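You operate a simulated robot arm through the tools that you are given. There is no shell and no other tool. Be economical: measure what you need, move in short steps, check, and stop when the job is done.

You are at the controls of a simulated robot arm. One attempt, no reset.

JOB
Grip the long bolt, try both yellow-banded rings and take it out.
Fine: vice tight till the green pin shows; run each ring on till it binds or is fully on the thread, and lay it back; slacken the vice and stand the bolt head down on the table.

It is judged by the outcome, as a careful person would: the job done as asked, and still so three seconds after it is handed in. It fails if anything else is knocked over, pushed out of place, dropped, spilled or broken.

ROBOT AND FRAMES
A 7-joint arm with a two-finger parallel gripper, fixed in place. Base frame: the origin is at the foot of the arm, x ahead of it, y to its left, z up. Lengths are in mm, angles in degrees, forces in N, time in s.
With the tool pointing down near the work surface it reaches from about 300 to 700 mm from the base axis. Its first joint turns from -66.0 to 66.0 degrees. Payload 1.57 kg.
The tool frame sits at the grasp point between the pads (the TCP): z along the fingers, y along the line on which they close. The tips reach 30 mm beyond it. Largest opening 110 mm; finger width 24, thickness 12; the body of the gripper, 48 by 112 mm, starts 78 mm behind the TCP.
Orientation is told as [roll, pitch, yaw] about the base's x, y, z axes, in that order, counted from this pose: with the fingers straight down and closing along the base's y, the tool's x points along the base's -x, its y along +y and its z along -z.

CONTROLS
- The arm moves only by the tool move_arm. Its argument "commands" is a list of rows, each an object of numbers (a shift or turn left out is 0, a gripper value left out holds the last): "fingers": the closure in counts, from 0 (fully open) to 255 (shut); "dx", "dy", "dz": the shift along the tool's x, y, z in units of 100 mm (1.0 is 100 mm); "rx", "ry", "rz": the turn, a rotation vector about the tool's x, y, z in units of 60 degrees (1.0 is 60 degrees). In form: [{"fingers": .., "dx": .., "dy": .., "dz": .., "rx": .., "ry": .., "rz": ..}, ...]. A call has 1 to 10 rows; each row is the pose to reach, as a shift and turn from the pose commanded when the call began, along the tool's axes at that moment. A call with a number of a shift or a turn outside -1 to 1 is refused whole. Each row takes 0.2 s and may step no farther than 50 mm and 8.6 degrees from the row before; otherwise, or with a gripper value out of range, the whole call is refused. A pose out of reach is approached as far as the arm can. The call stops where the force on the tool passes 70 N (or 10 N more than at its start, if that is more) or the arm is blocked; 0.2 s more then pass. The fingers move at their own pace (about 108 mm/s each) and stop on an object; they squeeze with about 43 N. The grip force told is the motor's: it shows also when the fingers shut on nothing. Time passes only in rows, and 0.2 s behind the last, so rows that repeat a pose let the fingers close. It gives the time, the measured TCP pose, the force on the tool (base axes), the opening and the grip force at its end, in the units of the frame above (readings bear some noise).
- Cameras (640 x 400 px; columns grow to the right, rows downward): "scene" is fixed at [158.5, -388.6, 1406.6]; the picture's right is [0.83, -0.56, 0.00], its down [-0.31, -0.45, -0.84] and it looks along [0.47, 0.69, -0.55] (base axes); focal length 249 px, centre (320, 200). "wrist" rides on the gripper at [-36, 0, -80] in the tool frame; the picture's right is [0.00, -1.00, 0.00], its down [0.97, 0.00, -0.24] and it looks along [0.24, 0.00, 0.97] (tool axes); focal length 218 px, centre (320, 200). There is no depth. A picture from a camera that has moved, and an enlarged one, comes with that camera's place and axes in the base frame and with its lens.
- capture(camera): a new picture of that camera. No time passes.
- close_up(camera, box): a new picture of the part [left, top, right, bottom] of that camera's present view, enlarged. No time passes.
- job_done(): hands the job in; it is judged then, once.

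Work in short steps. Places have to be worked out from the pictures, the camera data and where the tool is seen: move nearer, look again, correct. Check each grasp and each placing, and mend what went wrong. You have 120 turns and 76 pictures in all, those below and enlarged ones among them. Open the gripper and draw the arm clear of the work before you hand the job in, unless the task says otherwise; then end with one line.

The tools are called after "Request:" as a command line: name --argument value ..., lists and objects as JSON in quotes. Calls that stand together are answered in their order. move_arm: Moves the arm, as the interface text tells. Its arguments: {"type":"object","properties":{"commands":{"type":"array"}},"required":["commands"]} The other tools are called the same way: capture (camera) takes a picture; close_up (camera, box) takes an enlarged picture of a part of a camera's view; job_done () hands the job in.

At the start:

```text
time_s: 0.0
ee_pos: [425.9, -27.8, 1276.0]
tool_rot: [0.0, 0.0, 0.1]
ft_force: [0.4, -0.2, 0.0]
gripper_width: 110.1
grasp_force: 0.0
```

scene: 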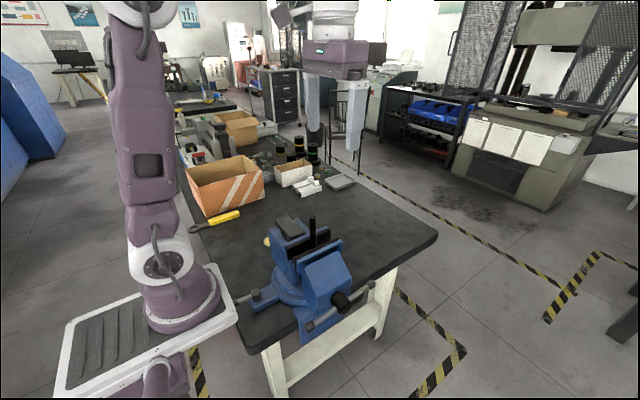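
wrist: 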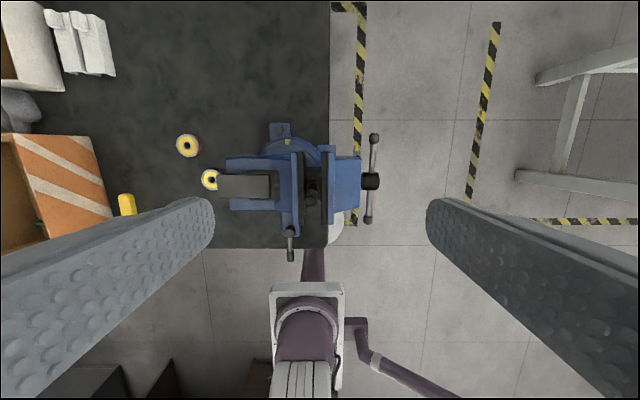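

The vice stands near the table's edge with a bolt upright in its jaws and two yellow-banded rings on the table. I take enlarged views first.

Request:
close_up --camera "scene" --box '[220, 200, 400, 340]'

Request:
close_up --camera "wrist" --box '[160, 100, 400, 270]'

```text
2.86 times, centred on (310, 270) of scene
camera zoom: at [158.5, -388.6, 1406.6], right [0.83, -0.56, 0.0], down [-0.31, -0.45, -0.84], along [0.47, 0.69, -0.55], focal length 712 px, centre (349, 0)
```

zoom: 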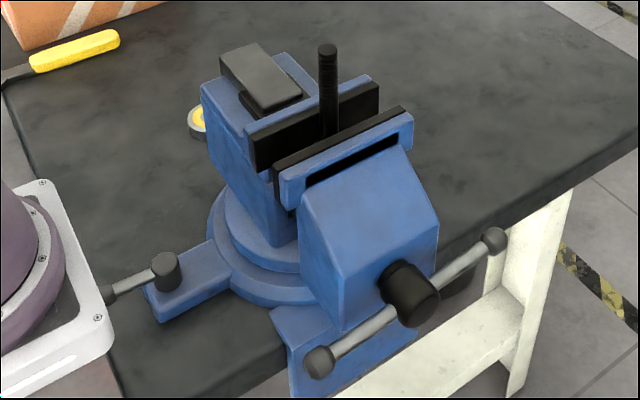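

```text
2.35 times, centred on (280, 185) of wrist
camera zoom: at [461.8, -25.5, 1355.8], right [0.0, -1.0, 0.0], down [-0.97, 0.0, 0.24], along [-0.24, 0.0, -0.97], focal length 514 px, centre (414, 235)
```

zoom: 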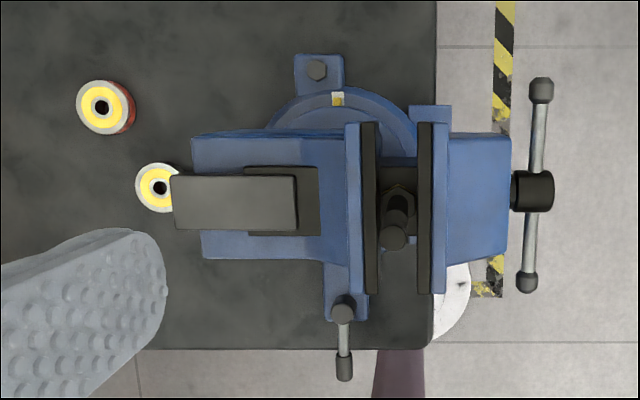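

Rings at about (463,292) and (379,244), bolt top at about (393,-14,1077), handle bar at about (397,-122, ~940). I step closer to view the vice better and look over the other things on the table.

Request:
move_arm --commands '[{"fingers": 0, "dx": -0.3, "dy": -0.3, "dz": 0.2}, {"dx": -0.6, "dy": -0.6, "dz": 0.4}]'

Request:
close_up --camera "scene" --box '[170, 100, 370, 225]'

Request:
capture --camera "wrist"

```text
time_s: 0.6
ee_pos: [486.2, -86.4, 1237.9]
tool_rot: [0.0, 0.0, -0.1]
ft_force: [0.5, 0.3, -1.2]
gripper_width: 110.1
grasp_force: 0.0
```

```text
3.20 times, centred on (270, 162) of scene
camera zoom: at [158.5, -388.6, 1406.6], right [0.83, -0.56, 0.0], down [-0.31, -0.45, -0.84], along [0.47, 0.69, -0.55], focal length 798 px, centre (480, 320)
```

zoom: 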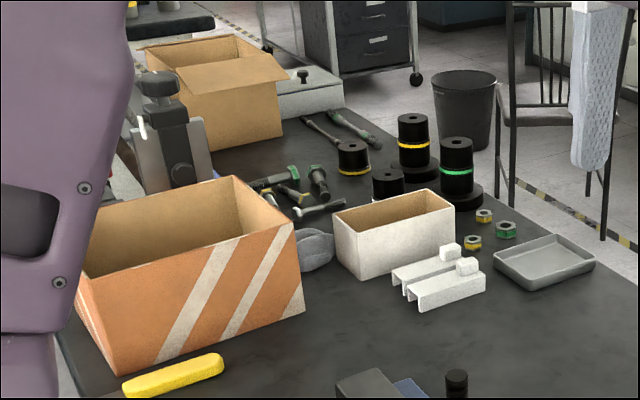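

```text
70 pictures are left
camera wrist: at [521.9, -85.8, 1316.7], right [0.0, -1.0, 0.0], down [-0.97, 0.0, 0.24], along [-0.24, 0.0, -0.97], focal length 218 px, centre (320, 200)
```

wrist: 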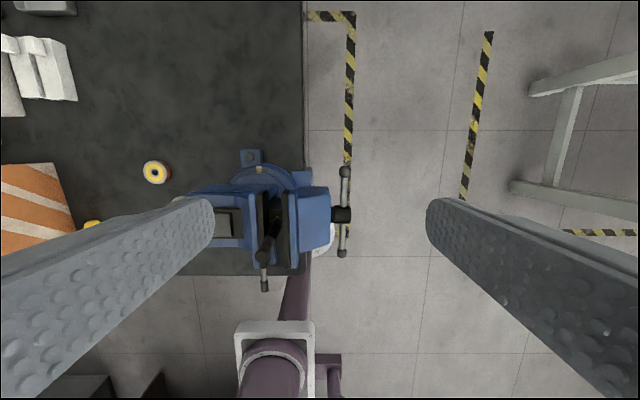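

The table also carries black banded cylinders, nuts and other bolts. I enlarge these to identify which items are meant.

Request:
close_up --camera "scene" --box '[240, 132, 340, 195]'

Request:
close_up --camera "wrist" --box '[130, 140, 370, 300]'

```text
6.35 times, centred on (290, 164) of scene
camera zoom: at [158.5, -388.6, 1406.6], right [0.83, -0.56, 0.0], down [-0.31, -0.45, -0.84], along [0.47, 0.69, -0.55], focal length 1583 px, centre (510, 432)
```

zoom: 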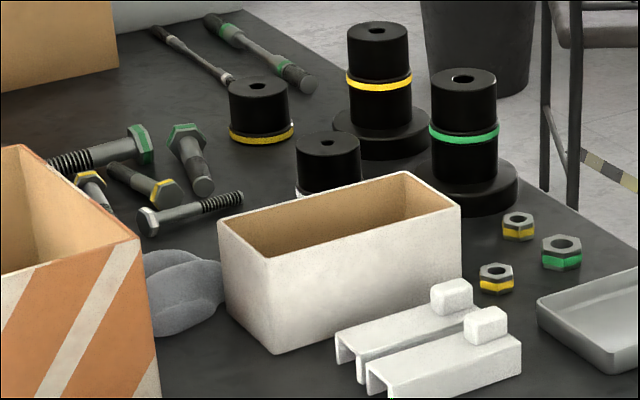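

```text
2.50 times, centred on (250, 220) of wrist
camera zoom: at [521.9, -85.8, 1316.7], right [0.0, -1.0, 0.0], down [-0.97, 0.0, 0.24], along [-0.24, 0.0, -0.97], focal length 546 px, centre (495, 150)
```

zoom: 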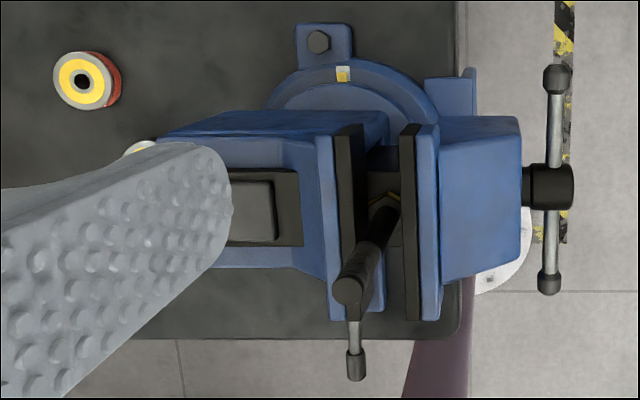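

Layout: the bolt stands in the open vice with jaws at about y −1 and −28. The handle bar centre is about (391,−131,900), bar half-length about 89, and its axis runs along y. The rings by the vice look like GO/NO-GO thread gauges. I'll turn the tool to point along +y and push the bar around with the closed fingers.

Request:
move_arm --commands '[{"fingers": 255, "dy": -0.15, "dz": -0.1, "rx": -0.125}, {"dy": -0.3, "dz": -0.1, "rx": -0.25}, {"dy": -0.45, "dz": -0.1, "rx": -0.375}, {"dy": -0.6, "dz": -0.1, "rx": -0.5}, {"dy": -0.75, "dz": -0.1, "rx": -0.625}, {"dy": -0.9, "dz": -0.1, "rx": -0.75}]'

Request:
move_arm --commands '[{"dz": -0.15, "rx": -0.125}, {"dz": -0.3, "rx": -0.25}, {"dz": -0.45, "rx": -0.375}, {"dz": -0.6, "rx": -0.5}, {"dz": -0.75, "rx": -0.625}, {"dz": -0.85, "rx": -0.75}]'

Request:
capture --camera "wrist"

```text
time_s: 2.0
ee_pos: [451.3, -133.1, 1270.1]
tool_rot: [41.6, 0.5, -0.1]
ft_force: [0.1, -0.8, -1.4]
gripper_width: 0.0
grasp_force: 20.9
out of reach, approached as far as the arm can: row 4, 5, 6
```

```text
time_s: 3.4
ee_pos: [478.2, -165.5, 1270.4]
tool_rot: [80.0, 12.6, -3.8]
ft_force: [-2.6, -0.3, 13.3]
gripper_width: 0.0
grasp_force: 21.5
out of reach, approached as far as the arm can: row 1, 2, 3, 4, 5, 6
```

```text
67 pictures are left
camera wrist: at [510.6, -245.3, 1274.4], right [-0.23, -0.16, -0.96], down [-0.95, -0.17, 0.25], along [-0.21, 0.97, -0.11], focal length 218 px, centre (320, 200)
```

wrist: 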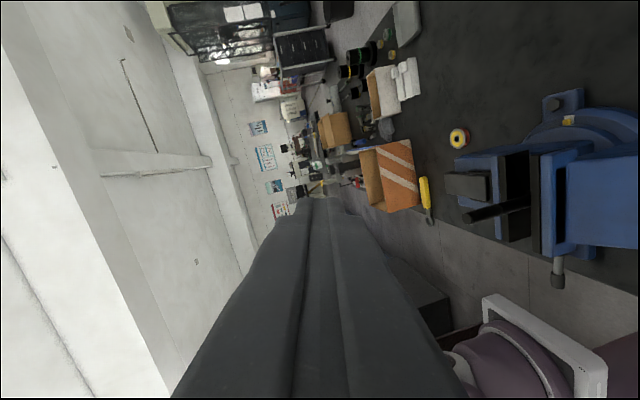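

The arm ran to its reach limit up high. I bring the tool lower and closer to the base, where the horizontal pose should be reachable.

Request:
move_arm --commands '[{"dx": 0.1, "dy": -0.2}, {"dx": 0.2, "dy": -0.4}, {"dx": 0.3, "dy": -0.6}, {"dx": 0.4, "dy": -0.8}, {"dx": 0.5, "dy": -1.0}, {"dx": 0.5, "dy": -1.0}]'

```text
time_s: 4.8
ee_pos: [465.2, -173.5, 1248.9]
tool_rot: [86.4, 0.3, 0.1]
ft_force: [0.1, 0.3, 0.3]
gripper_width: 0.0
grasp_force: 21.5
out of reach, approached as far as the arm can: row 1, 2, 3, 4, 5, 6
```

Request:
move_arm --commands '[{"dy": -0.2}, {"dy": -0.4}, {"dy": -0.6}, {"dy": -0.8}, {"dy": -1.0}, {"dy": -1.0}]'

```text
time_s: 6.2
ee_pos: [475.4, -174.1, 1150.2]
tool_rot: [86.4, 0.3, 0.1]
ft_force: [0.8, -0.8, 0.6]
gripper_width: 0.1
grasp_force: 21.0
out of reach, approached as far as the arm can: row 2, 3, 4, 5, 6
```

Request:
move_arm --commands '[{"dx": 0.1, "dy": -0.2}, {"dx": 0.2, "dy": -0.4}, {"dx": 0.3, "dy": -0.6}, {"dx": 0.4, "dy": -0.8}, {"dx": 0.5, "dy": -1.0}, {"dx": 0.5, "dy": -1.0}]'

Request:
capture --camera "scene"

```text
time_s: 7.6
ee_pos: [475.3, -156.3, 1062.5]
tool_rot: [86.4, 0.5, 0.2]
ft_force: [-0.3, -0.1, 0.0]
gripper_width: 0.2
grasp_force: 21.0
out of reach, approached as far as the arm can: row 1, 2, 3, 4, 5, 6
```

```text
66 pictures are left
```

scene: 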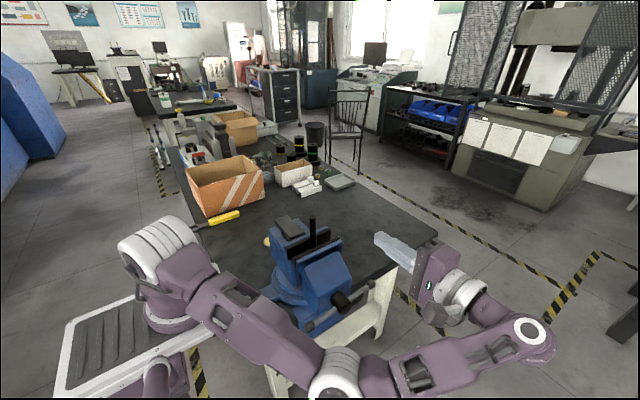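

The fully horizontal pose is poorly reachable near the handle. A roughly 45–50° tilted peg would still clear the hub, so I roll back to about 50° and move toward x≈400.

Request:
move_arm --commands '[{"dy": 0.1, "dz": -0.1, "rx": 0.12}, {"dy": 0.1, "dz": -0.2, "rx": 0.24}, {"dy": 0.1, "dz": -0.3, "rx": 0.36}, {"dy": 0.1, "dz": -0.3, "rx": 0.48}, {"dx": 0.15, "dy": 0.1, "dz": -0.3, "rx": 0.6}, {"dx": 0.3, "dy": 0.1, "dz": -0.3, "rx": 0.6}, {"dx": 0.5, "dy": 0.1, "dz": -0.3, "rx": 0.6}, {"dx": 0.7, "dy": 0.1, "dz": -0.3, "rx": 0.6}]'

```text
time_s: 9.4
ee_pos: [460.4, -123.4, 1079.5]
tool_rot: [50.4, 0.4, 0.2]
ft_force: [-0.2, 0.9, 1.3]
gripper_width: 0.0
grasp_force: 21.1
out of reach, approached as far as the arm can: row 1, 2, 3, 4, 5, 6, 7, 8
```

Still limited at this height. I roll back to near vertical and approach the handle first, then see how much tilt is available down low.

Request:
move_arm --commands '[{"dz": -0.15, "rx": 0.13}, {"dz": -0.3, "rx": 0.26}, {"dz": -0.4, "rx": 0.39}, {"dz": -0.4, "rx": 0.52}, {"dz": -0.4, "dy": -0.2, "rx": 0.65}, {"dz": -0.4, "dx": 0.2, "dy": -0.4, "rx": 0.78}, {"dz": -0.4, "dx": 0.4, "dy": -0.6, "rx": 0.83}, {"dz": -0.4, "dx": 0.6, "dy": -0.8, "rx": 0.83}]'

```text
time_s: 11.2
ee_pos: [469.8, -162.3, 1065.1]
tool_rot: [0.6, 0.5, 0.0]
ft_force: [-0.6, -0.7, -0.4]
gripper_width: 0.0
grasp_force: 21.6
out of reach, approached as far as the arm can: row 1, 2, 3, 4, 5, 6, 7, 8
```

Request:
capture --camera "scene"

Request:
move_arm --commands '[{"dz": -0.2}, {"dz": -0.4}, {"dz": -0.6}, {"dz": -0.8}, {"dz": -1.0}]'

```text
65 pictures are left
```

scene: 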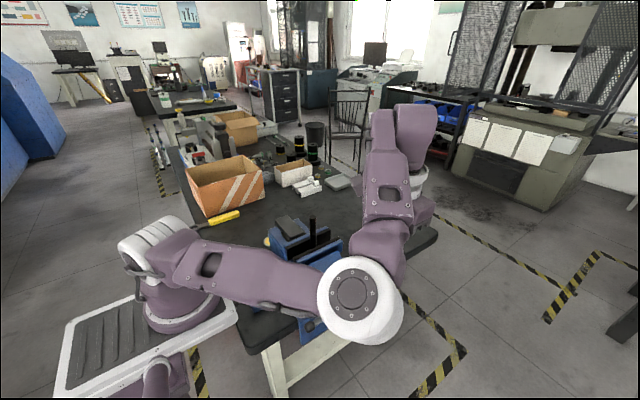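

```text
time_s: 12.4
ee_pos: [471.6, -162.1, 1163.6]
tool_rot: [0.7, 0.4, 0.2]
ft_force: [0.0, -0.1, -0.2]
gripper_width: 0.0
grasp_force: 21.6
```

The elbow has swung sideways, which explains the reach trouble. I go back towards the start pose to restore the posture.

Request:
move_arm --commands '[{"dy": 0.2, "dz": -0.2}, {"dy": 0.4, "dz": -0.4}, {"dy": 0.7, "dz": -0.7}, {"dy": 1.0, "dz": -1.0}, {"dx": 0.3, "dy": 1.0, "dz": -1.0}, {"dx": 0.3, "dy": 1.0, "dz": -1.0}]'

Request:
capture --camera "scene"

```text
time_s: 13.8
ee_pos: [442.7, -64.3, 1265.9]
tool_rot: [0.8, 0.3, 0.2]
ft_force: [0.0, -0.5, -0.5]
gripper_width: 0.0
grasp_force: 21.4
```

```text
64 pictures are left
```

scene: 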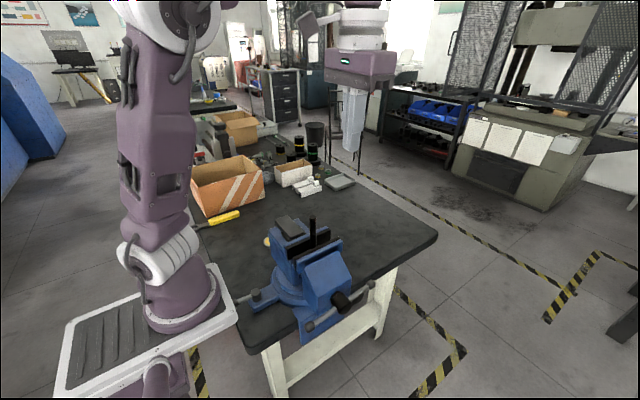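

Posture is recovered. Now I descend vertically in front of the vice and only then tilt.

Request:
move_arm --commands '[{"dy": -0.25, "dz": 0.25}, {"dy": -0.5, "dz": 0.5}, {"dy": -0.75, "dz": 0.75}, {"dy": -1.0, "dz": 1.0}]'

Request:
move_arm --commands '[{"dy": -0.2, "dz": 0.2}, {"dy": -0.4, "dz": 0.4}, {"dy": -0.6, "dz": 0.6}, {"dy": -0.6, "dz": 0.8}]'

Request:
move_arm --commands '[{"dx": 0.1, "rx": -0.12}, {"dx": 0.2, "rx": -0.24}, {"dx": 0.3, "rx": -0.36}, {"dx": 0.4, "rx": -0.48}, {"dx": 0.5, "rx": -0.6}, {"dx": 0.5, "rx": -0.7}]'

Request:
capture --camera "scene"

```text
time_s: 14.8
ee_pos: [442.3, -163.7, 1163.3]
tool_rot: [0.6, 0.4, 0.1]
ft_force: [-0.3, -0.4, -0.1]
gripper_width: 0.3
grasp_force: 21.5
```

```text
time_s: 15.8
ee_pos: [440.6, -222.5, 1084.6]
tool_rot: [0.6, 0.5, 0.1]
ft_force: [0.0, -0.6, -0.7]
gripper_width: 0.0
grasp_force: 21.5
```

```text
time_s: 17.2
ee_pos: [391.4, -221.8, 1084.9]
tool_rot: [42.8, 0.4, 0.2]
ft_force: [0.1, 0.2, 0.5]
gripper_width: 0.0
grasp_force: 21.4
```

```text
63 pictures are left
```

scene: 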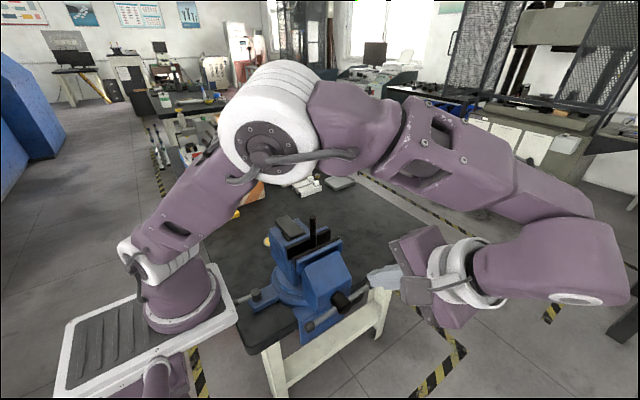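

Elbow-up now holds with 43° tilt reached cleanly. I tilt further to about 60° while lowering.

Request:
move_arm --commands '[{"dy": -0.14, "dz": 0.15, "rx": -0.1}, {"dy": -0.28, "dz": 0.3, "rx": -0.2}, {"dy": -0.42, "dz": 0.44, "rx": -0.28}, {"dy": -0.55, "dz": 0.58, "rx": -0.28}, {"dy": -0.68, "dz": 0.73, "rx": -0.28}]'

Request:
capture --camera "wrist"

```text
time_s: 18.4
ee_pos: [390.1, -222.9, 982.8]
tool_rot: [59.5, 0.4, 0.1]
ft_force: [0.1, 0.9, -0.2]
gripper_width: 0.0
grasp_force: 20.9
```

```text
62 pictures are left
camera wrist: at [426.4, -290.3, 1023.4], right [-0.01, -0.51, -0.86], down [-0.97, -0.21, 0.13], along [-0.24, 0.84, -0.49], focal length 218 px, centre (320, 200)
```

wrist: 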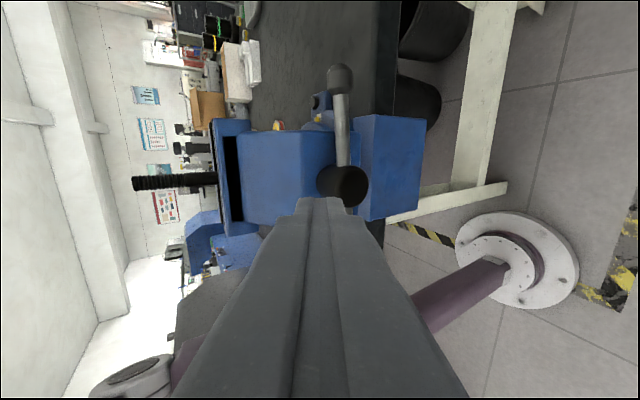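

60° tilt is reachable. Bar centre refined to about (392,−131,907). I bring the closed finger tips above the right half of the bar, just through its plane.

Request:
move_arm --commands '[{"dx": -0.3, "dy": -0.15, "dz": 0.09}, {"dx": -0.57, "dy": -0.284, "dz": 0.167}, {"dx": -0.57, "dy": -0.107, "dz": 0.528}, {"dx": -0.57, "dy": 0.083, "dz": 0.891}]'

Request:
capture --camera "wrist"

Request:
close_up --camera "scene" --box '[260, 200, 440, 340]'

```text
time_s: 19.4
ee_pos: [444.3, -142.0, 945.4]
tool_rot: [59.4, 0.5, 0.1]
ft_force: [0.1, -0.3, 0.4]
gripper_width: 0.1
grasp_force: 21.6
```

```text
61 pictures are left
camera wrist: at [482.7, -209.8, 985.2], right [-0.01, -0.51, -0.86], down [-0.97, -0.21, 0.13], along [-0.25, 0.84, -0.49], focal length 218 px, centre (320, 200)
```

wrist: 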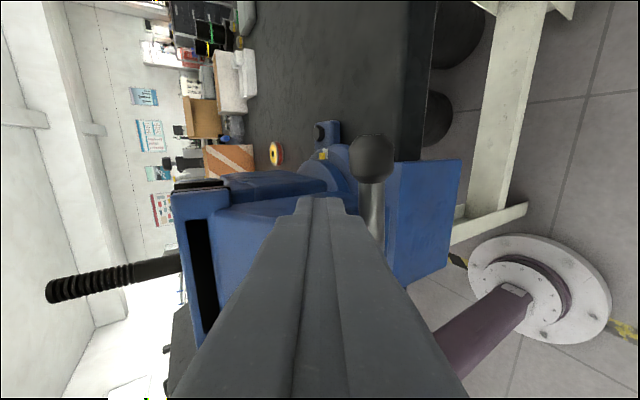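

```text
2.86 times, centred on (350, 270) of scene
camera zoom: at [158.5, -388.7, 1406.6], right [0.83, -0.56, 0.0], down [-0.31, -0.45, -0.84], along [0.47, 0.69, -0.55], focal length 712 px, centre (234, 0)
```

zoom: 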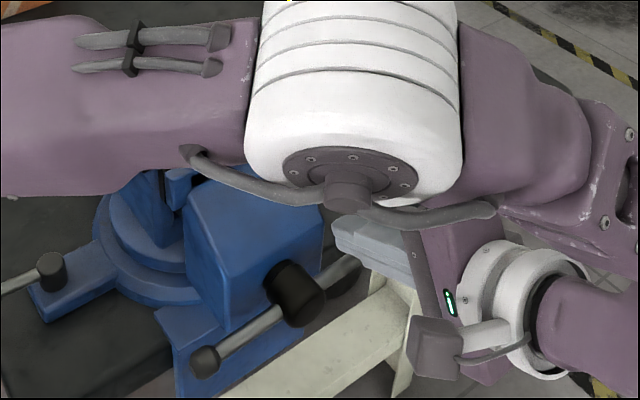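

The tip is above the bar's right half. I sweep it clockwise (right end down, then under) around the hub.

Request:
move_arm --commands '[{"dx": -0.08, "dy": -0.276, "dz": 0.162}, {"dx": 0.004, "dy": -0.547, "dz": 0.322}, {"dx": 0.235, "dy": -0.746, "dz": 0.439}, {"dx": 0.55, "dy": -0.819, "dz": 0.482}, {"dx": 0.865, "dy": -0.746, "dz": 0.439}, {"dx": 0.955, "dy": -0.692, "dz": 0.407}]'

Request:
capture --camera "wrist"

```text
time_s: 20.6
ee_pos: [371.6, -143.5, 859.6]
tool_rot: [59.0, -0.4, -1.1]
ft_force: [1.8, -0.9, -1.0]
gripper_width: 0.0
grasp_force: 21.0
stopped in row 6: the force on the tool passed its limit (the readings are from after the stop); the commanded pose is now the measured one
```

```text
59 pictures are left
camera wrist: at [406.4, -211.8, 898.5], right [0.0, -0.51, -0.86], down [-0.98, -0.19, 0.12], along [-0.22, 0.84, -0.5], focal length 218 px, centre (320, 200)
```

wrist: 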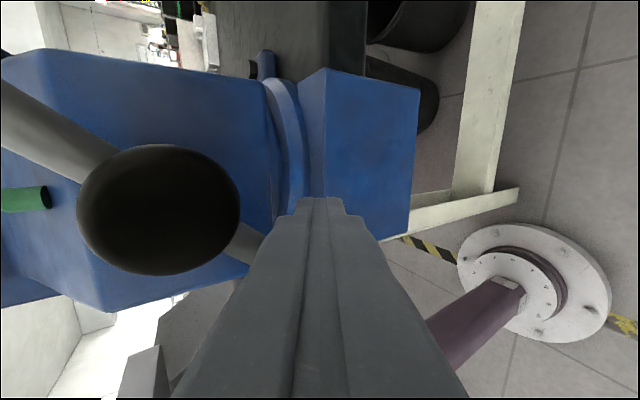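

The force limit tripped after about a half turn and a green pin now sticks out of the jaw front, so the vice seems tight. I back off the bar and look.

Request:
move_arm --commands '[{"dx": -0.1, "dy": -0.05}, {"dx": -0.15, "dy": -0.1, "dz": -0.4}, {"dx": -0.15, "dy": -0.1, "dz": -0.8}]'

Request:
capture --camera "wrist"

Request:
close_up --camera "scene" --box '[260, 200, 440, 340]'

```text
time_s: 21.4
ee_pos: [383.1, -217.0, 890.1]
tool_rot: [59.1, -0.4, -1.0]
ft_force: [-1.1, 0.5, -0.7]
gripper_width: 0.0
grasp_force: 21.0
```

```text
58 pictures are left
camera wrist: at [419.2, -286.1, 931.3], right [0.0, -0.51, -0.86], down [-0.97, -0.19, 0.12], along [-0.22, 0.84, -0.5], focal length 218 px, centre (320, 200)
```

wrist: 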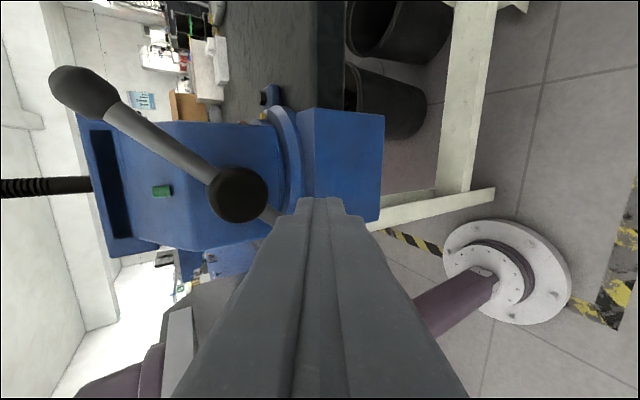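

```text
2.86 times, centred on (350, 270) of scene
camera zoom: at [158.5, -388.6, 1406.6], right [0.83, -0.56, 0.0], down [-0.31, -0.45, -0.84], along [0.47, 0.69, -0.55], focal length 712 px, centre (234, 0)
```

zoom: 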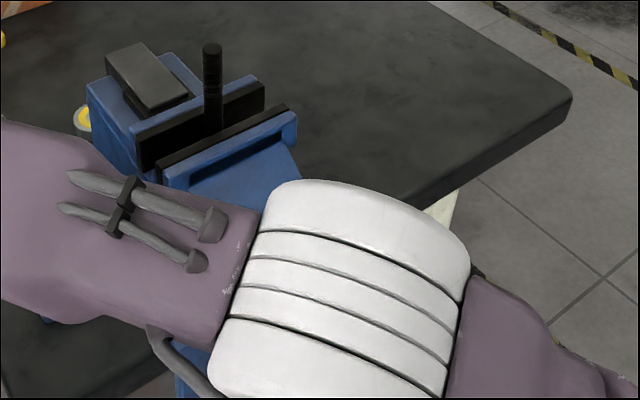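

The green pin shows clearly, so the vice is tight. I back up and return the tool to vertical.

Request:
move_arm --commands '[{"dx": -0.1, "dy": 0.2, "dz": -0.2}, {"dx": -0.2, "dy": 0.4, "dz": -0.4, "rx": 0.12}, {"dx": -0.3, "dy": 0.7, "dz": -0.6, "rx": 0.25}, {"dx": -0.4, "dy": 0.9, "dz": -0.7, "rx": 0.38}, {"dx": -0.4, "dy": 1.0, "dz": -0.7, "rx": 0.5}]'

Request:
move_arm --commands '[{"dz": -0.2, "rx": 0.12}, {"dz": -0.5, "rx": 0.25}, {"dz": -0.8, "rx": 0.38}, {"dz": -1.0, "rx": 0.485}]'

Request:
move_arm --commands '[{"fingers": 0, "dy": 0.4, "dz": -0.1}, {"dy": 0.8, "dz": -0.2}, {"dy": 1.0, "dz": -0.2}]'

Request:
move_arm --commands '[{"dy": 0.4}, {"dy": 0.8}, {"dy": 1.0}]'

Request:
capture --camera "wrist"

```text
time_s: 22.6
ee_pos: [421.9, -227.3, 1013.4]
tool_rot: [28.9, -0.4, -1.0]
ft_force: [0.3, 0.1, -0.1]
gripper_width: 0.0
grasp_force: 21.2
```

```text
time_s: 23.6
ee_pos: [422.6, -274.5, 1102.2]
tool_rot: [-0.1, -0.4, -1.0]
ft_force: [0.4, 0.6, 0.3]
gripper_width: 0.0
grasp_force: 21.4
```

```text
time_s: 24.4
ee_pos: [424.5, -173.7, 1121.6]
tool_rot: [0.0, -0.4, -1.1]
ft_force: [-0.2, 0.3, -0.4]
gripper_width: 110.2
grasp_force: 0.1
```

```text
time_s: 25.2
ee_pos: [425.6, -75.2, 1121.2]
tool_rot: [-0.1, -0.4, -1.1]
ft_force: [0.2, -0.1, 0.4]
gripper_width: 110.1
grasp_force: 0.0
```

```text
56 pictures are left
camera wrist: at [461.8, -74.8, 1200.1], right [-0.02, -1.0, 0.0], down [-0.97, 0.02, 0.23], along [-0.23, 0.0, -0.97], focal length 218 px, centre (320, 200)
```

wrist: 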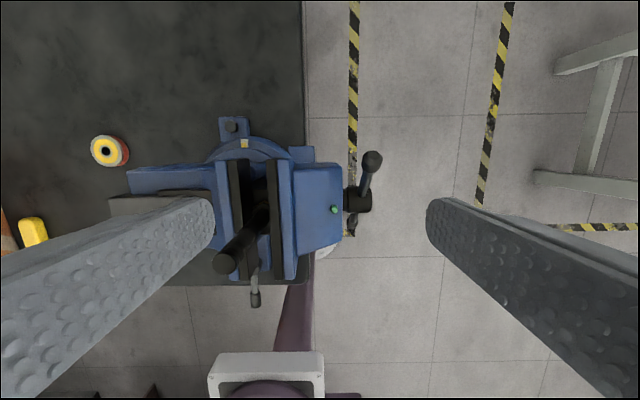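

I raise and look at the bolt top from closer, right over it, to fix its position.

Request:
move_arm --commands '[{"dz": -0.4}, {"dz": -0.4, "dy": 0.3}, {"dz": -0.4, "dy": 0.62}]'

Request:
close_up --camera "wrist" --box '[220, 150, 420, 275]'

Request:
move_arm --commands '[{"dx": 0.35}, {"dx": 0.7}, {"dx": 0.7}]'

Request:
close_up --camera "wrist" --box '[220, 50, 420, 175]'

```text
time_s: 26.0
ee_pos: [427.4, -13.3, 1160.5]
tool_rot: [0.0, -0.5, -0.9]
ft_force: [0.3, 0.4, 0.0]
gripper_width: 110.1
grasp_force: 0.0
```

```text
3.20 times, centred on (320, 212) of wrist
camera zoom: at [462.6, -12.3, 1239.0], right [-0.02, -1.0, 0.0], down [-0.97, 0.02, 0.23], along [-0.23, 0.0, -0.97], focal length 698 px, centre (320, 160)
```

zoom: 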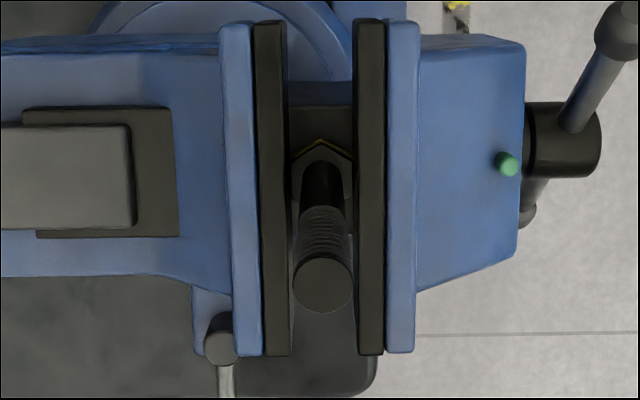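

```text
time_s: 26.8
ee_pos: [356.8, -12.6, 1158.7]
tool_rot: [0.0, -0.4, -1.0]
ft_force: [-0.2, 0.0, 0.8]
gripper_width: 109.9
grasp_force: 0.1
```

```text
3.20 times, centred on (320, 112) of wrist
camera zoom: at [392.3, -11.8, 1238.3], right [-0.02, -1.0, 0.0], down [-0.97, 0.02, 0.23], along [-0.23, 0.0, -0.97], focal length 698 px, centre (320, 480)
```

zoom: 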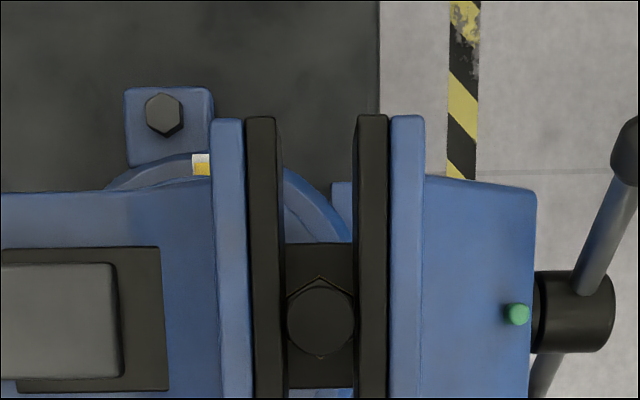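

Bolt top is at about (390.5, −11.7, 1075.3), held by its head. Now I go over the rings.

Request:
move_arm --commands '[{"dx": -0.1, "dy": 0.45, "ry": 0.007}, {"dx": -0.2, "dy": 0.9, "ry": 0.007}, {"dx": -0.3, "dy": 1.0, "ry": 0.007}]'

Request:
move_arm --commands '[{"dy": 0.45, "dz": 0.2}, {"dy": 0.9, "dz": 0.5}, {"dy": 1.0, "dz": 0.9}]'

Request:
capture --camera "wrist"

```text
time_s: 27.6
ee_pos: [388.9, 88.2, 1159.0]
tool_rot: [0.0, 0.0, -1.2]
ft_force: [-0.2, 0.6, 0.5]
gripper_width: 110.2
grasp_force: 0.0
```

```text
refused: row 2 steps farther than a row can; nothing moved
```

```text
53 pictures are left
camera wrist: at [424.7, 87.8, 1238.9], right [-0.02, -1.0, 0.0], down [-0.97, 0.02, 0.24], along [-0.24, 0.0, -0.97], focal length 218 px, centre (320, 200)
```

wrist: 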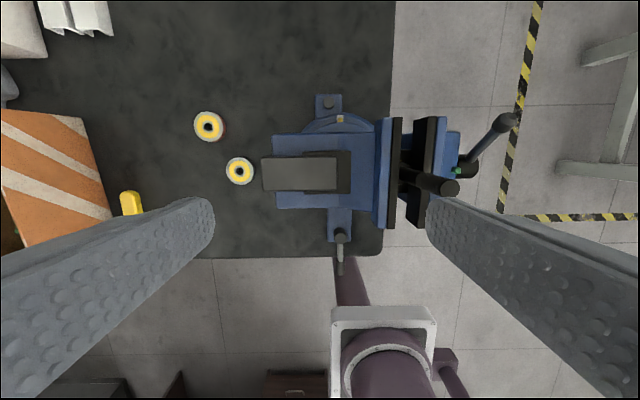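

Request:
move_arm --commands '[{"dy": 0.4, "dz": 0.2}, {"dy": 0.8, "dz": 0.4}, {"dy": 1.0, "dz": 0.8}, {"dy": 1.0, "dz": 1.0}]'

Request:
move_arm --commands '[{"dy": 0.4, "dz": 0.2}, {"dy": 0.6, "dz": 0.5}, {"dy": 0.6, "dz": 0.8}]'

Request:
capture --camera "wrist"

```text
time_s: 28.6
ee_pos: [391.2, 187.5, 1058.3]
tool_rot: [0.0, 0.0, -1.0]
ft_force: [-0.2, -0.2, 0.2]
gripper_width: 109.9
grasp_force: 0.2
```

```text
time_s: 29.4
ee_pos: [391.2, 248.3, 979.1]
tool_rot: [0.0, 0.0, -1.0]
ft_force: [0.5, 0.8, 0.2]
gripper_width: 110.0
grasp_force: 0.0
```

```text
52 pictures are left
camera wrist: at [428.0, 248.4, 1058.1], right [-0.02, -1.0, 0.0], down [-0.97, 0.02, 0.24], along [-0.24, 0.0, -0.97], focal length 218 px, centre (320, 200)
```

wrist: 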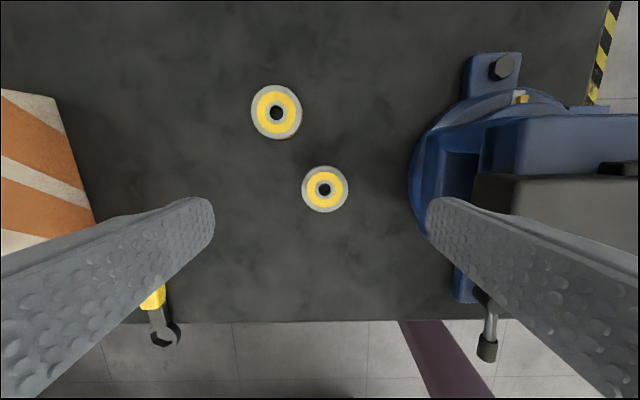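

Request:
move_arm --commands '[{"dx": -0.2, "dz": 0.4}, {"dx": -0.2, "dz": 0.6}]'

Request:
close_up --camera "wrist" --box '[210, 90, 402, 210]'

Request:
close_up --camera "wrist" --box '[224, 160, 416, 280]'

```text
time_s: 30.0
ee_pos: [411.4, 246.7, 919.1]
tool_rot: [0.0, 0.0, -1.0]
ft_force: [-0.3, 0.4, 0.2]
gripper_width: 110.0
grasp_force: 0.1
```

```text
3.33 times, centred on (306, 150) of wrist
camera zoom: at [447.8, 247.6, 998.1], right [-0.02, -1.0, 0.0], down [-0.97, 0.02, 0.24], along [-0.24, 0.0, -0.97], focal length 728 px, centre (367, 367)
```

zoom: 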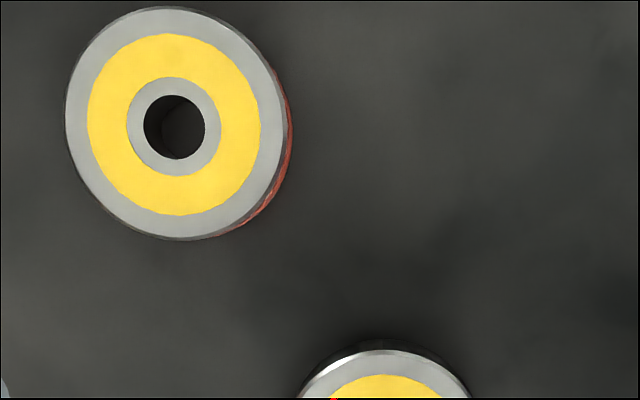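

```text
3.33 times, centred on (320, 220) of wrist
camera zoom: at [447.8, 247.6, 998.1], right [-0.02, -1.0, 0.0], down [-0.97, 0.02, 0.24], along [-0.24, 0.0, -0.97], focal length 728 px, centre (320, 133)
```

zoom: 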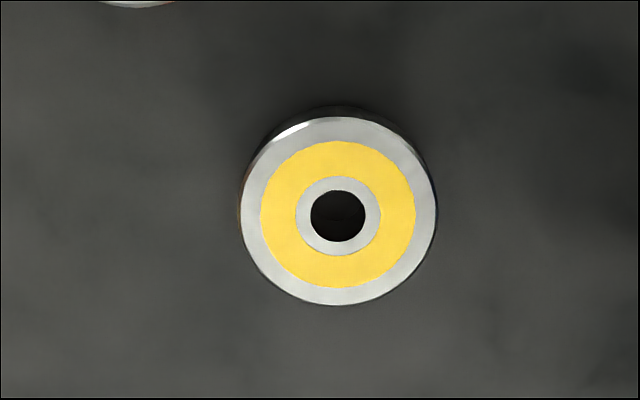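

Rings: silver GO ring centre (381.0,244.1), top at about 819, diameter about 50. The red-sided one is at (461.8,292.6). I lower to grip the silver ring.

Request:
move_arm --commands '[{"fingers": 93, "dx": 0.15, "dy": -0.016, "dz": 0.2}, {"dx": 0.3, "dy": -0.031, "dz": 0.4}, {"dx": 0.3, "dy": -0.031, "dz": 0.65}, {"dx": 0.3, "dy": -0.031, "dz": 0.85}, {"dx": 0.3, "dy": -0.031, "dz": 0.85}]'

Request:
capture --camera "wrist"

```text
time_s: 31.2
ee_pos: [381.2, 245.1, 834.1]
tool_rot: [0.0, 0.1, -0.9]
ft_force: [0.9, -0.4, -0.2]
gripper_width: 70.0
grasp_force: 0.0
```

```text
49 pictures are left
camera wrist: at [417.7, 244.5, 913.5], right [-0.02, -1.0, 0.0], down [-0.97, 0.02, 0.24], along [-0.24, 0.0, -0.97], focal length 218 px, centre (320, 200)
```

wrist: 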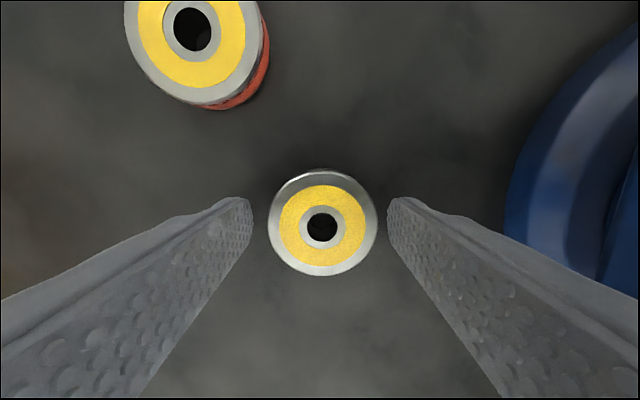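

Ring sits centred between the pads. I close.

Request:
move_arm --commands '[{"fingers": 255}, {"fingers": 255}, {"fingers": 255}]'

Request:
move_arm --commands '[{"dz": -0.15}, {"dz": -0.5}, {"dz": -0.95}]'

Request:
capture --camera "wrist"

```text
time_s: 32.0
ee_pos: [381.0, 243.8, 834.5]
tool_rot: [0.0, 0.0, -1.0]
ft_force: [0.1, -0.2, 0.1]
gripper_width: 51.4
grasp_force: 42.9
```

```text
time_s: 32.8
ee_pos: [380.5, 243.9, 929.5]
tool_rot: [-0.1, 0.2, -1.0]
ft_force: [-0.3, -1.0, -1.9]
gripper_width: 51.3
grasp_force: 43.0
```

```text
48 pictures are left
camera wrist: at [417.6, 244.3, 1009.1], right [-0.02, -1.0, 0.0], down [-0.97, 0.02, 0.24], along [-0.24, 0.0, -0.97], focal length 218 px, centre (320, 200)
```

wrist: 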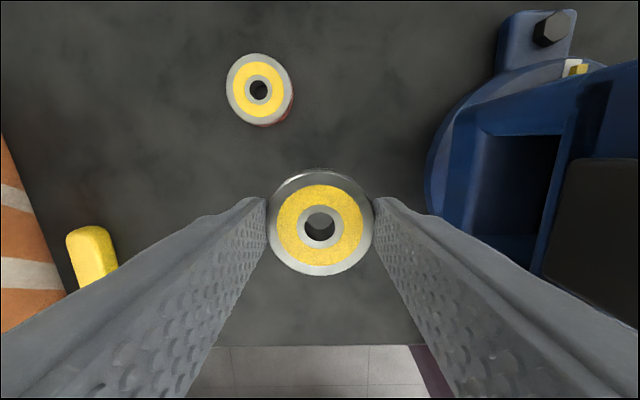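

Ring held level. Ring bottom is at TCP−34, so it will touch the bolt top at TCP z≈1109. I lift high, then carry it over the bolt.

Request:
move_arm --commands '[{"dz": -0.4}, {"dz": -0.8}, {"dz": -1.0}]'

Request:
move_arm --commands '[{"dz": -0.4}, {"dz": -0.8}, {"dz": -1.0}, {"dz": -1.0, "dy": -0.4}, {"dz": -1.0, "dy": -0.8}, {"dz": -1.0, "dy": -1.0}]'

Request:
move_arm --commands '[{"dz": -0.2, "dy": -0.4}, {"dz": -0.2, "dy": -0.8}, {"dz": -0.2, "dy": -1.0}]'

Request:
move_arm --commands '[{"dy": -0.3}, {"dx": -0.1, "dy": -0.555}, {"dx": -0.1, "dy": -0.555}]'

Request:
capture --camera "scene"

```text
time_s: 33.6
ee_pos: [380.9, 243.6, 1029.7]
tool_rot: [-0.1, 0.0, -1.0]
ft_force: [0.1, 0.5, -1.1]
gripper_width: 51.4
grasp_force: 42.9
```

```text
time_s: 35.0
ee_pos: [379.8, 143.6, 1129.9]
tool_rot: [-0.1, 0.0, -0.9]
ft_force: [0.2, -0.4, -1.8]
gripper_width: 51.3
grasp_force: 43.2
```

```text
time_s: 35.8
ee_pos: [378.3, 44.3, 1150.0]
tool_rot: [0.1, 0.0, -1.0]
ft_force: [-0.1, 0.2, -1.8]
gripper_width: 51.4
grasp_force: 42.5
```

```text
time_s: 36.6
ee_pos: [386.5, -12.1, 1149.8]
tool_rot: [0.0, 0.0, -1.1]
ft_force: [1.2, 0.2, -0.9]
gripper_width: 51.7
grasp_force: 43.1
```

```text
47 pictures are left
```

scene: 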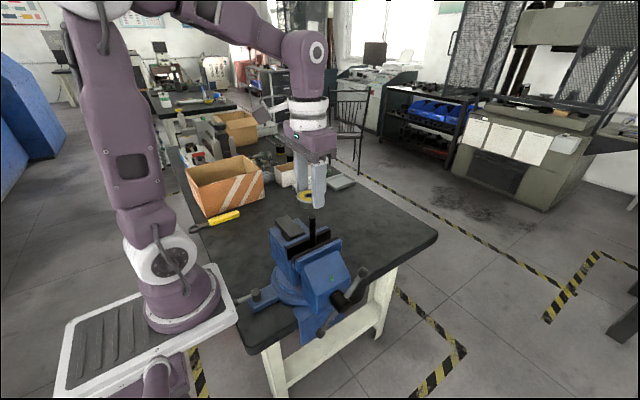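

I correct x, and pre-turn the wrist counter-clockwise to find the available stroke.

Request:
move_arm --commands '[{"dx": -0.044, "dy": 0.004, "rz": -0.14}, {"dx": -0.044, "dy": 0.004, "rz": -0.28}, {"dx": -0.044, "dy": 0.004, "rz": -0.42}, {"dx": -0.044, "dy": 0.004, "rz": -0.56}, {"dx": -0.044, "dy": 0.004, "rz": -0.7}, {"dx": -0.044, "dy": 0.004, "rz": -0.84}, {"dx": -0.044, "dy": 0.004, "rz": -0.983}]'

Request:
move_arm --commands '[{"rz": -0.14}, {"rz": -0.28}, {"rz": -0.42}, {"rz": -0.56}, {"rz": -0.7}, {"rz": -0.84}, {"rz": -0.98}]'

Request:
move_arm --commands '[{"rz": -0.14}, {"rz": -0.28}, {"rz": -0.42}, {"rz": -0.56}, {"rz": -0.7}]'

```text
time_s: 38.2
ee_pos: [391.7, -11.4, 1150.3]
tool_rot: [0.0, 0.0, 58.3]
ft_force: [0.7, -0.3, -1.1]
gripper_width: 51.6
grasp_force: 43.0
```

```text
time_s: 39.8
ee_pos: [391.8, -11.3, 1149.5]
tool_rot: [0.0, -0.1, 116.7]
ft_force: [0.2, -0.4, -2.1]
gripper_width: 51.3
grasp_force: 42.6
```

```text
time_s: 41.0
ee_pos: [391.8, -12.2, 1150.4]
tool_rot: [0.0, 0.0, 158.9]
ft_force: [0.0, -0.1, -1.6]
gripper_width: 51.3
grasp_force: 42.9
```

Yaw goes to at least 159°, a long stroke. I now lower the ring to just above the bolt end.

Request:
move_arm --commands '[{"dx": -0.018, "dy": 0.001, "dz": 0.2}, {"dx": -0.018, "dy": 0.001, "dz": 0.36}]'

Request:
move_arm --commands '[{"dz": 0.02}, {"dz": 0.04}]'

Request:
close_up --camera "scene" --box '[270, 180, 370, 243]'

```text
time_s: 41.6
ee_pos: [389.5, -9.9, 1115.3]
tool_rot: [0.0, 0.0, 158.9]
ft_force: [-0.4, 0.6, -1.7]
gripper_width: 51.4
grasp_force: 42.8
```

```text
time_s: 42.2
ee_pos: [389.5, -11.8, 1110.4]
tool_rot: [0.2, 0.1, 158.7]
ft_force: [-5.7, -10.9, 10.1]
gripper_width: 51.4
grasp_force: 43.3
```

```text
6.35 times, centred on (320, 212) of scene
camera zoom: at [158.2, -389.0, 1406.5], right [0.83, -0.56, 0.0], down [-0.31, -0.45, -0.84], along [0.47, 0.69, -0.55], focal length 1583 px, centre (320, 127)
```

zoom: 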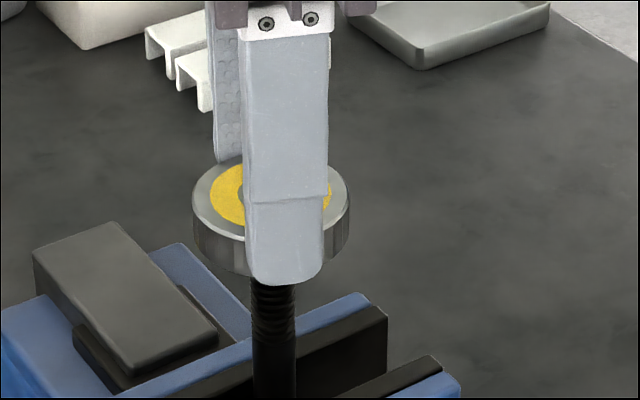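

Contact at TCP z≈1110 with about 10 N. I start turning clockwise with a light downward feed.

Request:
move_arm --commands '[{"rz": 0.14}, {"rz": 0.28, "dz": 0.003}, {"rz": 0.42, "dz": 0.005}, {"rz": 0.56, "dz": 0.007}, {"rz": 0.7, "dz": 0.01}, {"rz": 0.84, "dz": 0.012}, {"rz": 0.98, "dz": 0.014}]'

Request:
move_arm --commands '[{"rz": 0.14}, {"rz": 0.28, "dz": 0.003}, {"rz": 0.42, "dz": 0.005}, {"rz": 0.56, "dz": 0.007}, {"rz": 0.7, "dz": 0.01}, {"rz": 0.84, "dz": 0.012}, {"rz": 0.98, "dz": 0.014}]'

Request:
close_up --camera "scene" --box '[270, 180, 370, 243]'

```text
time_s: 43.8
ee_pos: [389.5, -10.6, 1107.2]
tool_rot: [0.1, 0.0, 99.9]
ft_force: [5.0, -8.5, -17.4]
gripper_width: 51.8
grasp_force: 42.9
```

```text
time_s: 45.4
ee_pos: [390.7, -11.2, 1106.4]
tool_rot: [0.0, 0.0, 41.0]
ft_force: [7.5, -2.0, -24.2]
gripper_width: 51.5
grasp_force: 42.9
```

```text
6.35 times, centred on (320, 212) of scene
camera zoom: at [159.0, -388.7, 1406.5], right [0.83, -0.56, 0.0], down [-0.31, -0.45, -0.84], along [0.47, 0.69, -0.55], focal length 1583 px, centre (320, 127)
```

zoom: 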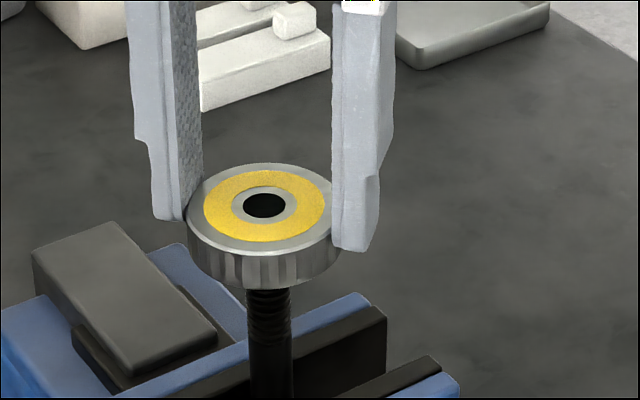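

The thread has engaged and now pulls the tool down (−24 N). I continue with more feed to relieve the pull.

Request:
move_arm --commands '[{"rz": 0.14, "dz": 0.01}, {"rz": 0.28, "dz": 0.015}, {"rz": 0.42, "dz": 0.02}, {"rz": 0.56, "dz": 0.024}, {"rz": 0.7, "dz": 0.028}, {"rz": 0.84, "dz": 0.032}, {"rz": 0.98, "dz": 0.036}]'

Request:
move_arm --commands '[{"rz": 0.14, "dz": 0.002}, {"rz": 0.28, "dz": 0.004}, {"rz": 0.42, "dz": 0.006}, {"rz": 0.56, "dz": 0.008}, {"rz": 0.7, "dz": 0.01}, {"rz": 0.84, "dz": 0.012}, {"rz": 0.98, "dz": 0.014}]'

Request:
close_up --camera "scene" --box '[270, 180, 370, 243]'

```text
time_s: 47.0
ee_pos: [390.1, -11.5, 1103.5]
tool_rot: [-0.1, 0.0, -17.8]
ft_force: [10.2, -12.7, 13.4]
gripper_width: 51.7
grasp_force: 42.9
```

```text
time_s: 48.6
ee_pos: [389.9, -10.3, 1100.9]
tool_rot: [-0.1, 0.0, -76.6]
ft_force: [3.0, -18.8, -20.9]
gripper_width: 51.4
grasp_force: 43.2
```

```text
6.35 times, centred on (320, 212) of scene
camera zoom: at [158.8, -389.2, 1406.4], right [0.83, -0.56, 0.0], down [-0.31, -0.45, -0.84], along [0.47, 0.69, -0.55], focal length 1583 px, centre (320, 127)
```

zoom: 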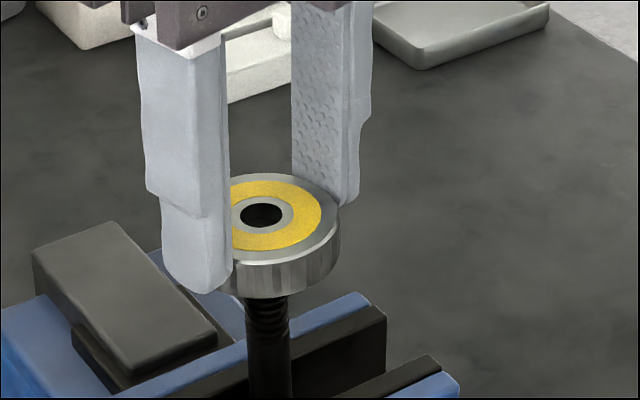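

Pitch is roughly 16 mm per turn. I continue with matched feed and a small sideways correction toward −y to relieve side load.

Request:
move_arm --commands '[{"dx": -0.012, "dy": -0.003, "rz": 0.14, "dz": 0.014}, {"dx": -0.012, "dy": -0.003, "rz": 0.28, "dz": 0.021}, {"dx": -0.012, "dy": -0.003, "rz": 0.42, "dz": 0.028}, {"dx": -0.012, "dy": -0.003, "rz": 0.56, "dz": 0.034}, {"dx": -0.012, "dy": -0.003, "rz": 0.7, "dz": 0.04}]'

Request:
move_arm --commands '[{"rz": 0.14, "dz": 0.006}, {"rz": 0.28, "dz": 0.012}, {"rz": 0.42, "dz": 0.019}, {"rz": 0.56, "dz": 0.025}]'

```text
time_s: 49.8
ee_pos: [389.8, -11.8, 1099.9]
tool_rot: [0.3, 0.1, -118.6]
ft_force: [-1.0, -4.6, 32.3]
gripper_width: 51.5
grasp_force: 43.6
```

```text
time_s: 50.8
ee_pos: [388.9, -10.9, 1096.7]
tool_rot: [0.1, 0.0, -152.2]
ft_force: [4.8, -6.4, 31.6]
gripper_width: 51.5
grasp_force: 43.1
```

Request:
close_up --camera "scene" --box '[270, 180, 370, 243]'

Request:
move_arm --commands '[{"fingers": 93, "dz": -0.005}, {"fingers": 93, "dz": -0.015}, {"fingers": 93, "rz": -0.14, "dz": -0.02}, {"rz": -0.28, "dz": -0.02}, {"rz": -0.42, "dz": -0.02}, {"rz": -0.56, "dz": -0.02}, {"rz": -0.7, "dz": -0.02}, {"rz": -0.84, "dz": -0.02}, {"rz": -0.98, "dz": -0.02}]'

Request:
move_arm --commands '[{"rz": -0.14}, {"rz": -0.28}, {"rz": -0.42}, {"rz": -0.56}, {"rz": -0.7}, {"rz": -0.84}, {"rz": -0.98}]'

Request:
move_arm --commands '[{"rz": -0.14}, {"rz": -0.28}, {"rz": -0.42}, {"rz": -0.56}, {"rz": -0.7}, {"rz": -0.84}, {"rz": -0.98}]'

Request:
move_arm --commands '[{"rz": -0.14}, {"rz": -0.28}, {"rz": -0.42}, {"rz": -0.56}, {"rz": -0.7}, {"rz": -0.84}, {"rz": -0.98}]'

Request:
move_arm --commands '[{"rz": -0.14}, {"rz": -0.28}, {"rz": -0.42}, {"rz": -0.56}, {"rz": -0.7}, {"rz": -0.84}, {"rz": -0.98}]'

Request:
close_up --camera "scene" --box '[270, 180, 370, 243]'

```text
6.35 times, centred on (320, 212) of scene
camera zoom: at [158.3, -388.8, 1406.6], right [0.83, -0.56, 0.0], down [-0.31, -0.45, -0.84], along [0.47, 0.69, -0.55], focal length 1583 px, centre (320, 127)
```

zoom: 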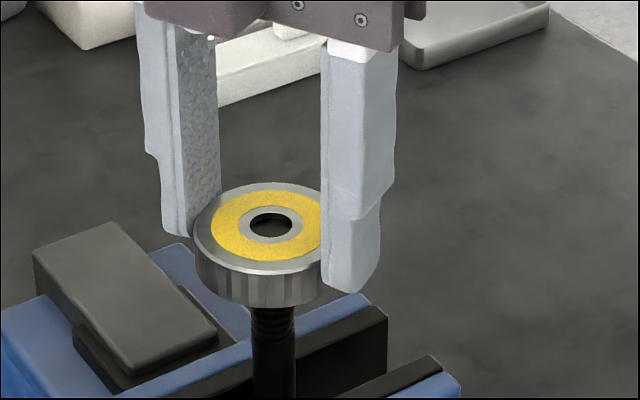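

```text
time_s: 52.8
ee_pos: [389.0, -10.8, 1097.0]
tool_rot: [0.0, 0.0, -93.0]
ft_force: [0.1, 0.5, -1.1]
gripper_width: 69.6
grasp_force: 0.0
```

```text
time_s: 54.4
ee_pos: [388.7, -10.6, 1096.9]
tool_rot: [0.1, -0.1, -34.3]
ft_force: [0.2, -0.2, 0.2]
gripper_width: 69.8
grasp_force: 0.0
```

```text
time_s: 56.0
ee_pos: [390.1, -11.8, 1097.4]
tool_rot: [0.0, 0.0, 24.5]
ft_force: [-0.4, -0.1, 0.8]
gripper_width: 70.1
grasp_force: 0.1
```

```text
time_s: 57.6
ee_pos: [390.5, -11.2, 1096.9]
tool_rot: [0.1, 0.1, 83.3]
ft_force: [0.7, 1.1, -0.3]
gripper_width: 70.0
grasp_force: 0.1
```

```text
time_s: 59.2
ee_pos: [388.9, -11.1, 1098.4]
tool_rot: [0.1, 0.0, 142.1]
ft_force: [0.3, -0.4, -0.3]
gripper_width: 70.0
grasp_force: 0.1
```

```text
6.35 times, centred on (320, 212) of scene
camera zoom: at [158.5, -388.6, 1406.6], right [0.83, -0.56, 0.0], down [-0.31, -0.45, -0.84], along [0.47, 0.69, -0.55], focal length 1583 px, centre (320, 127)
```

zoom: 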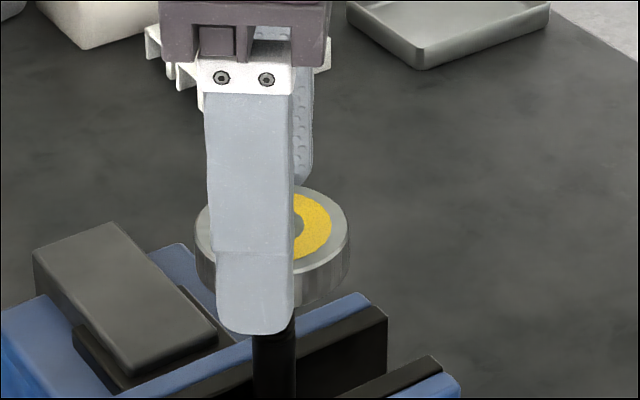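

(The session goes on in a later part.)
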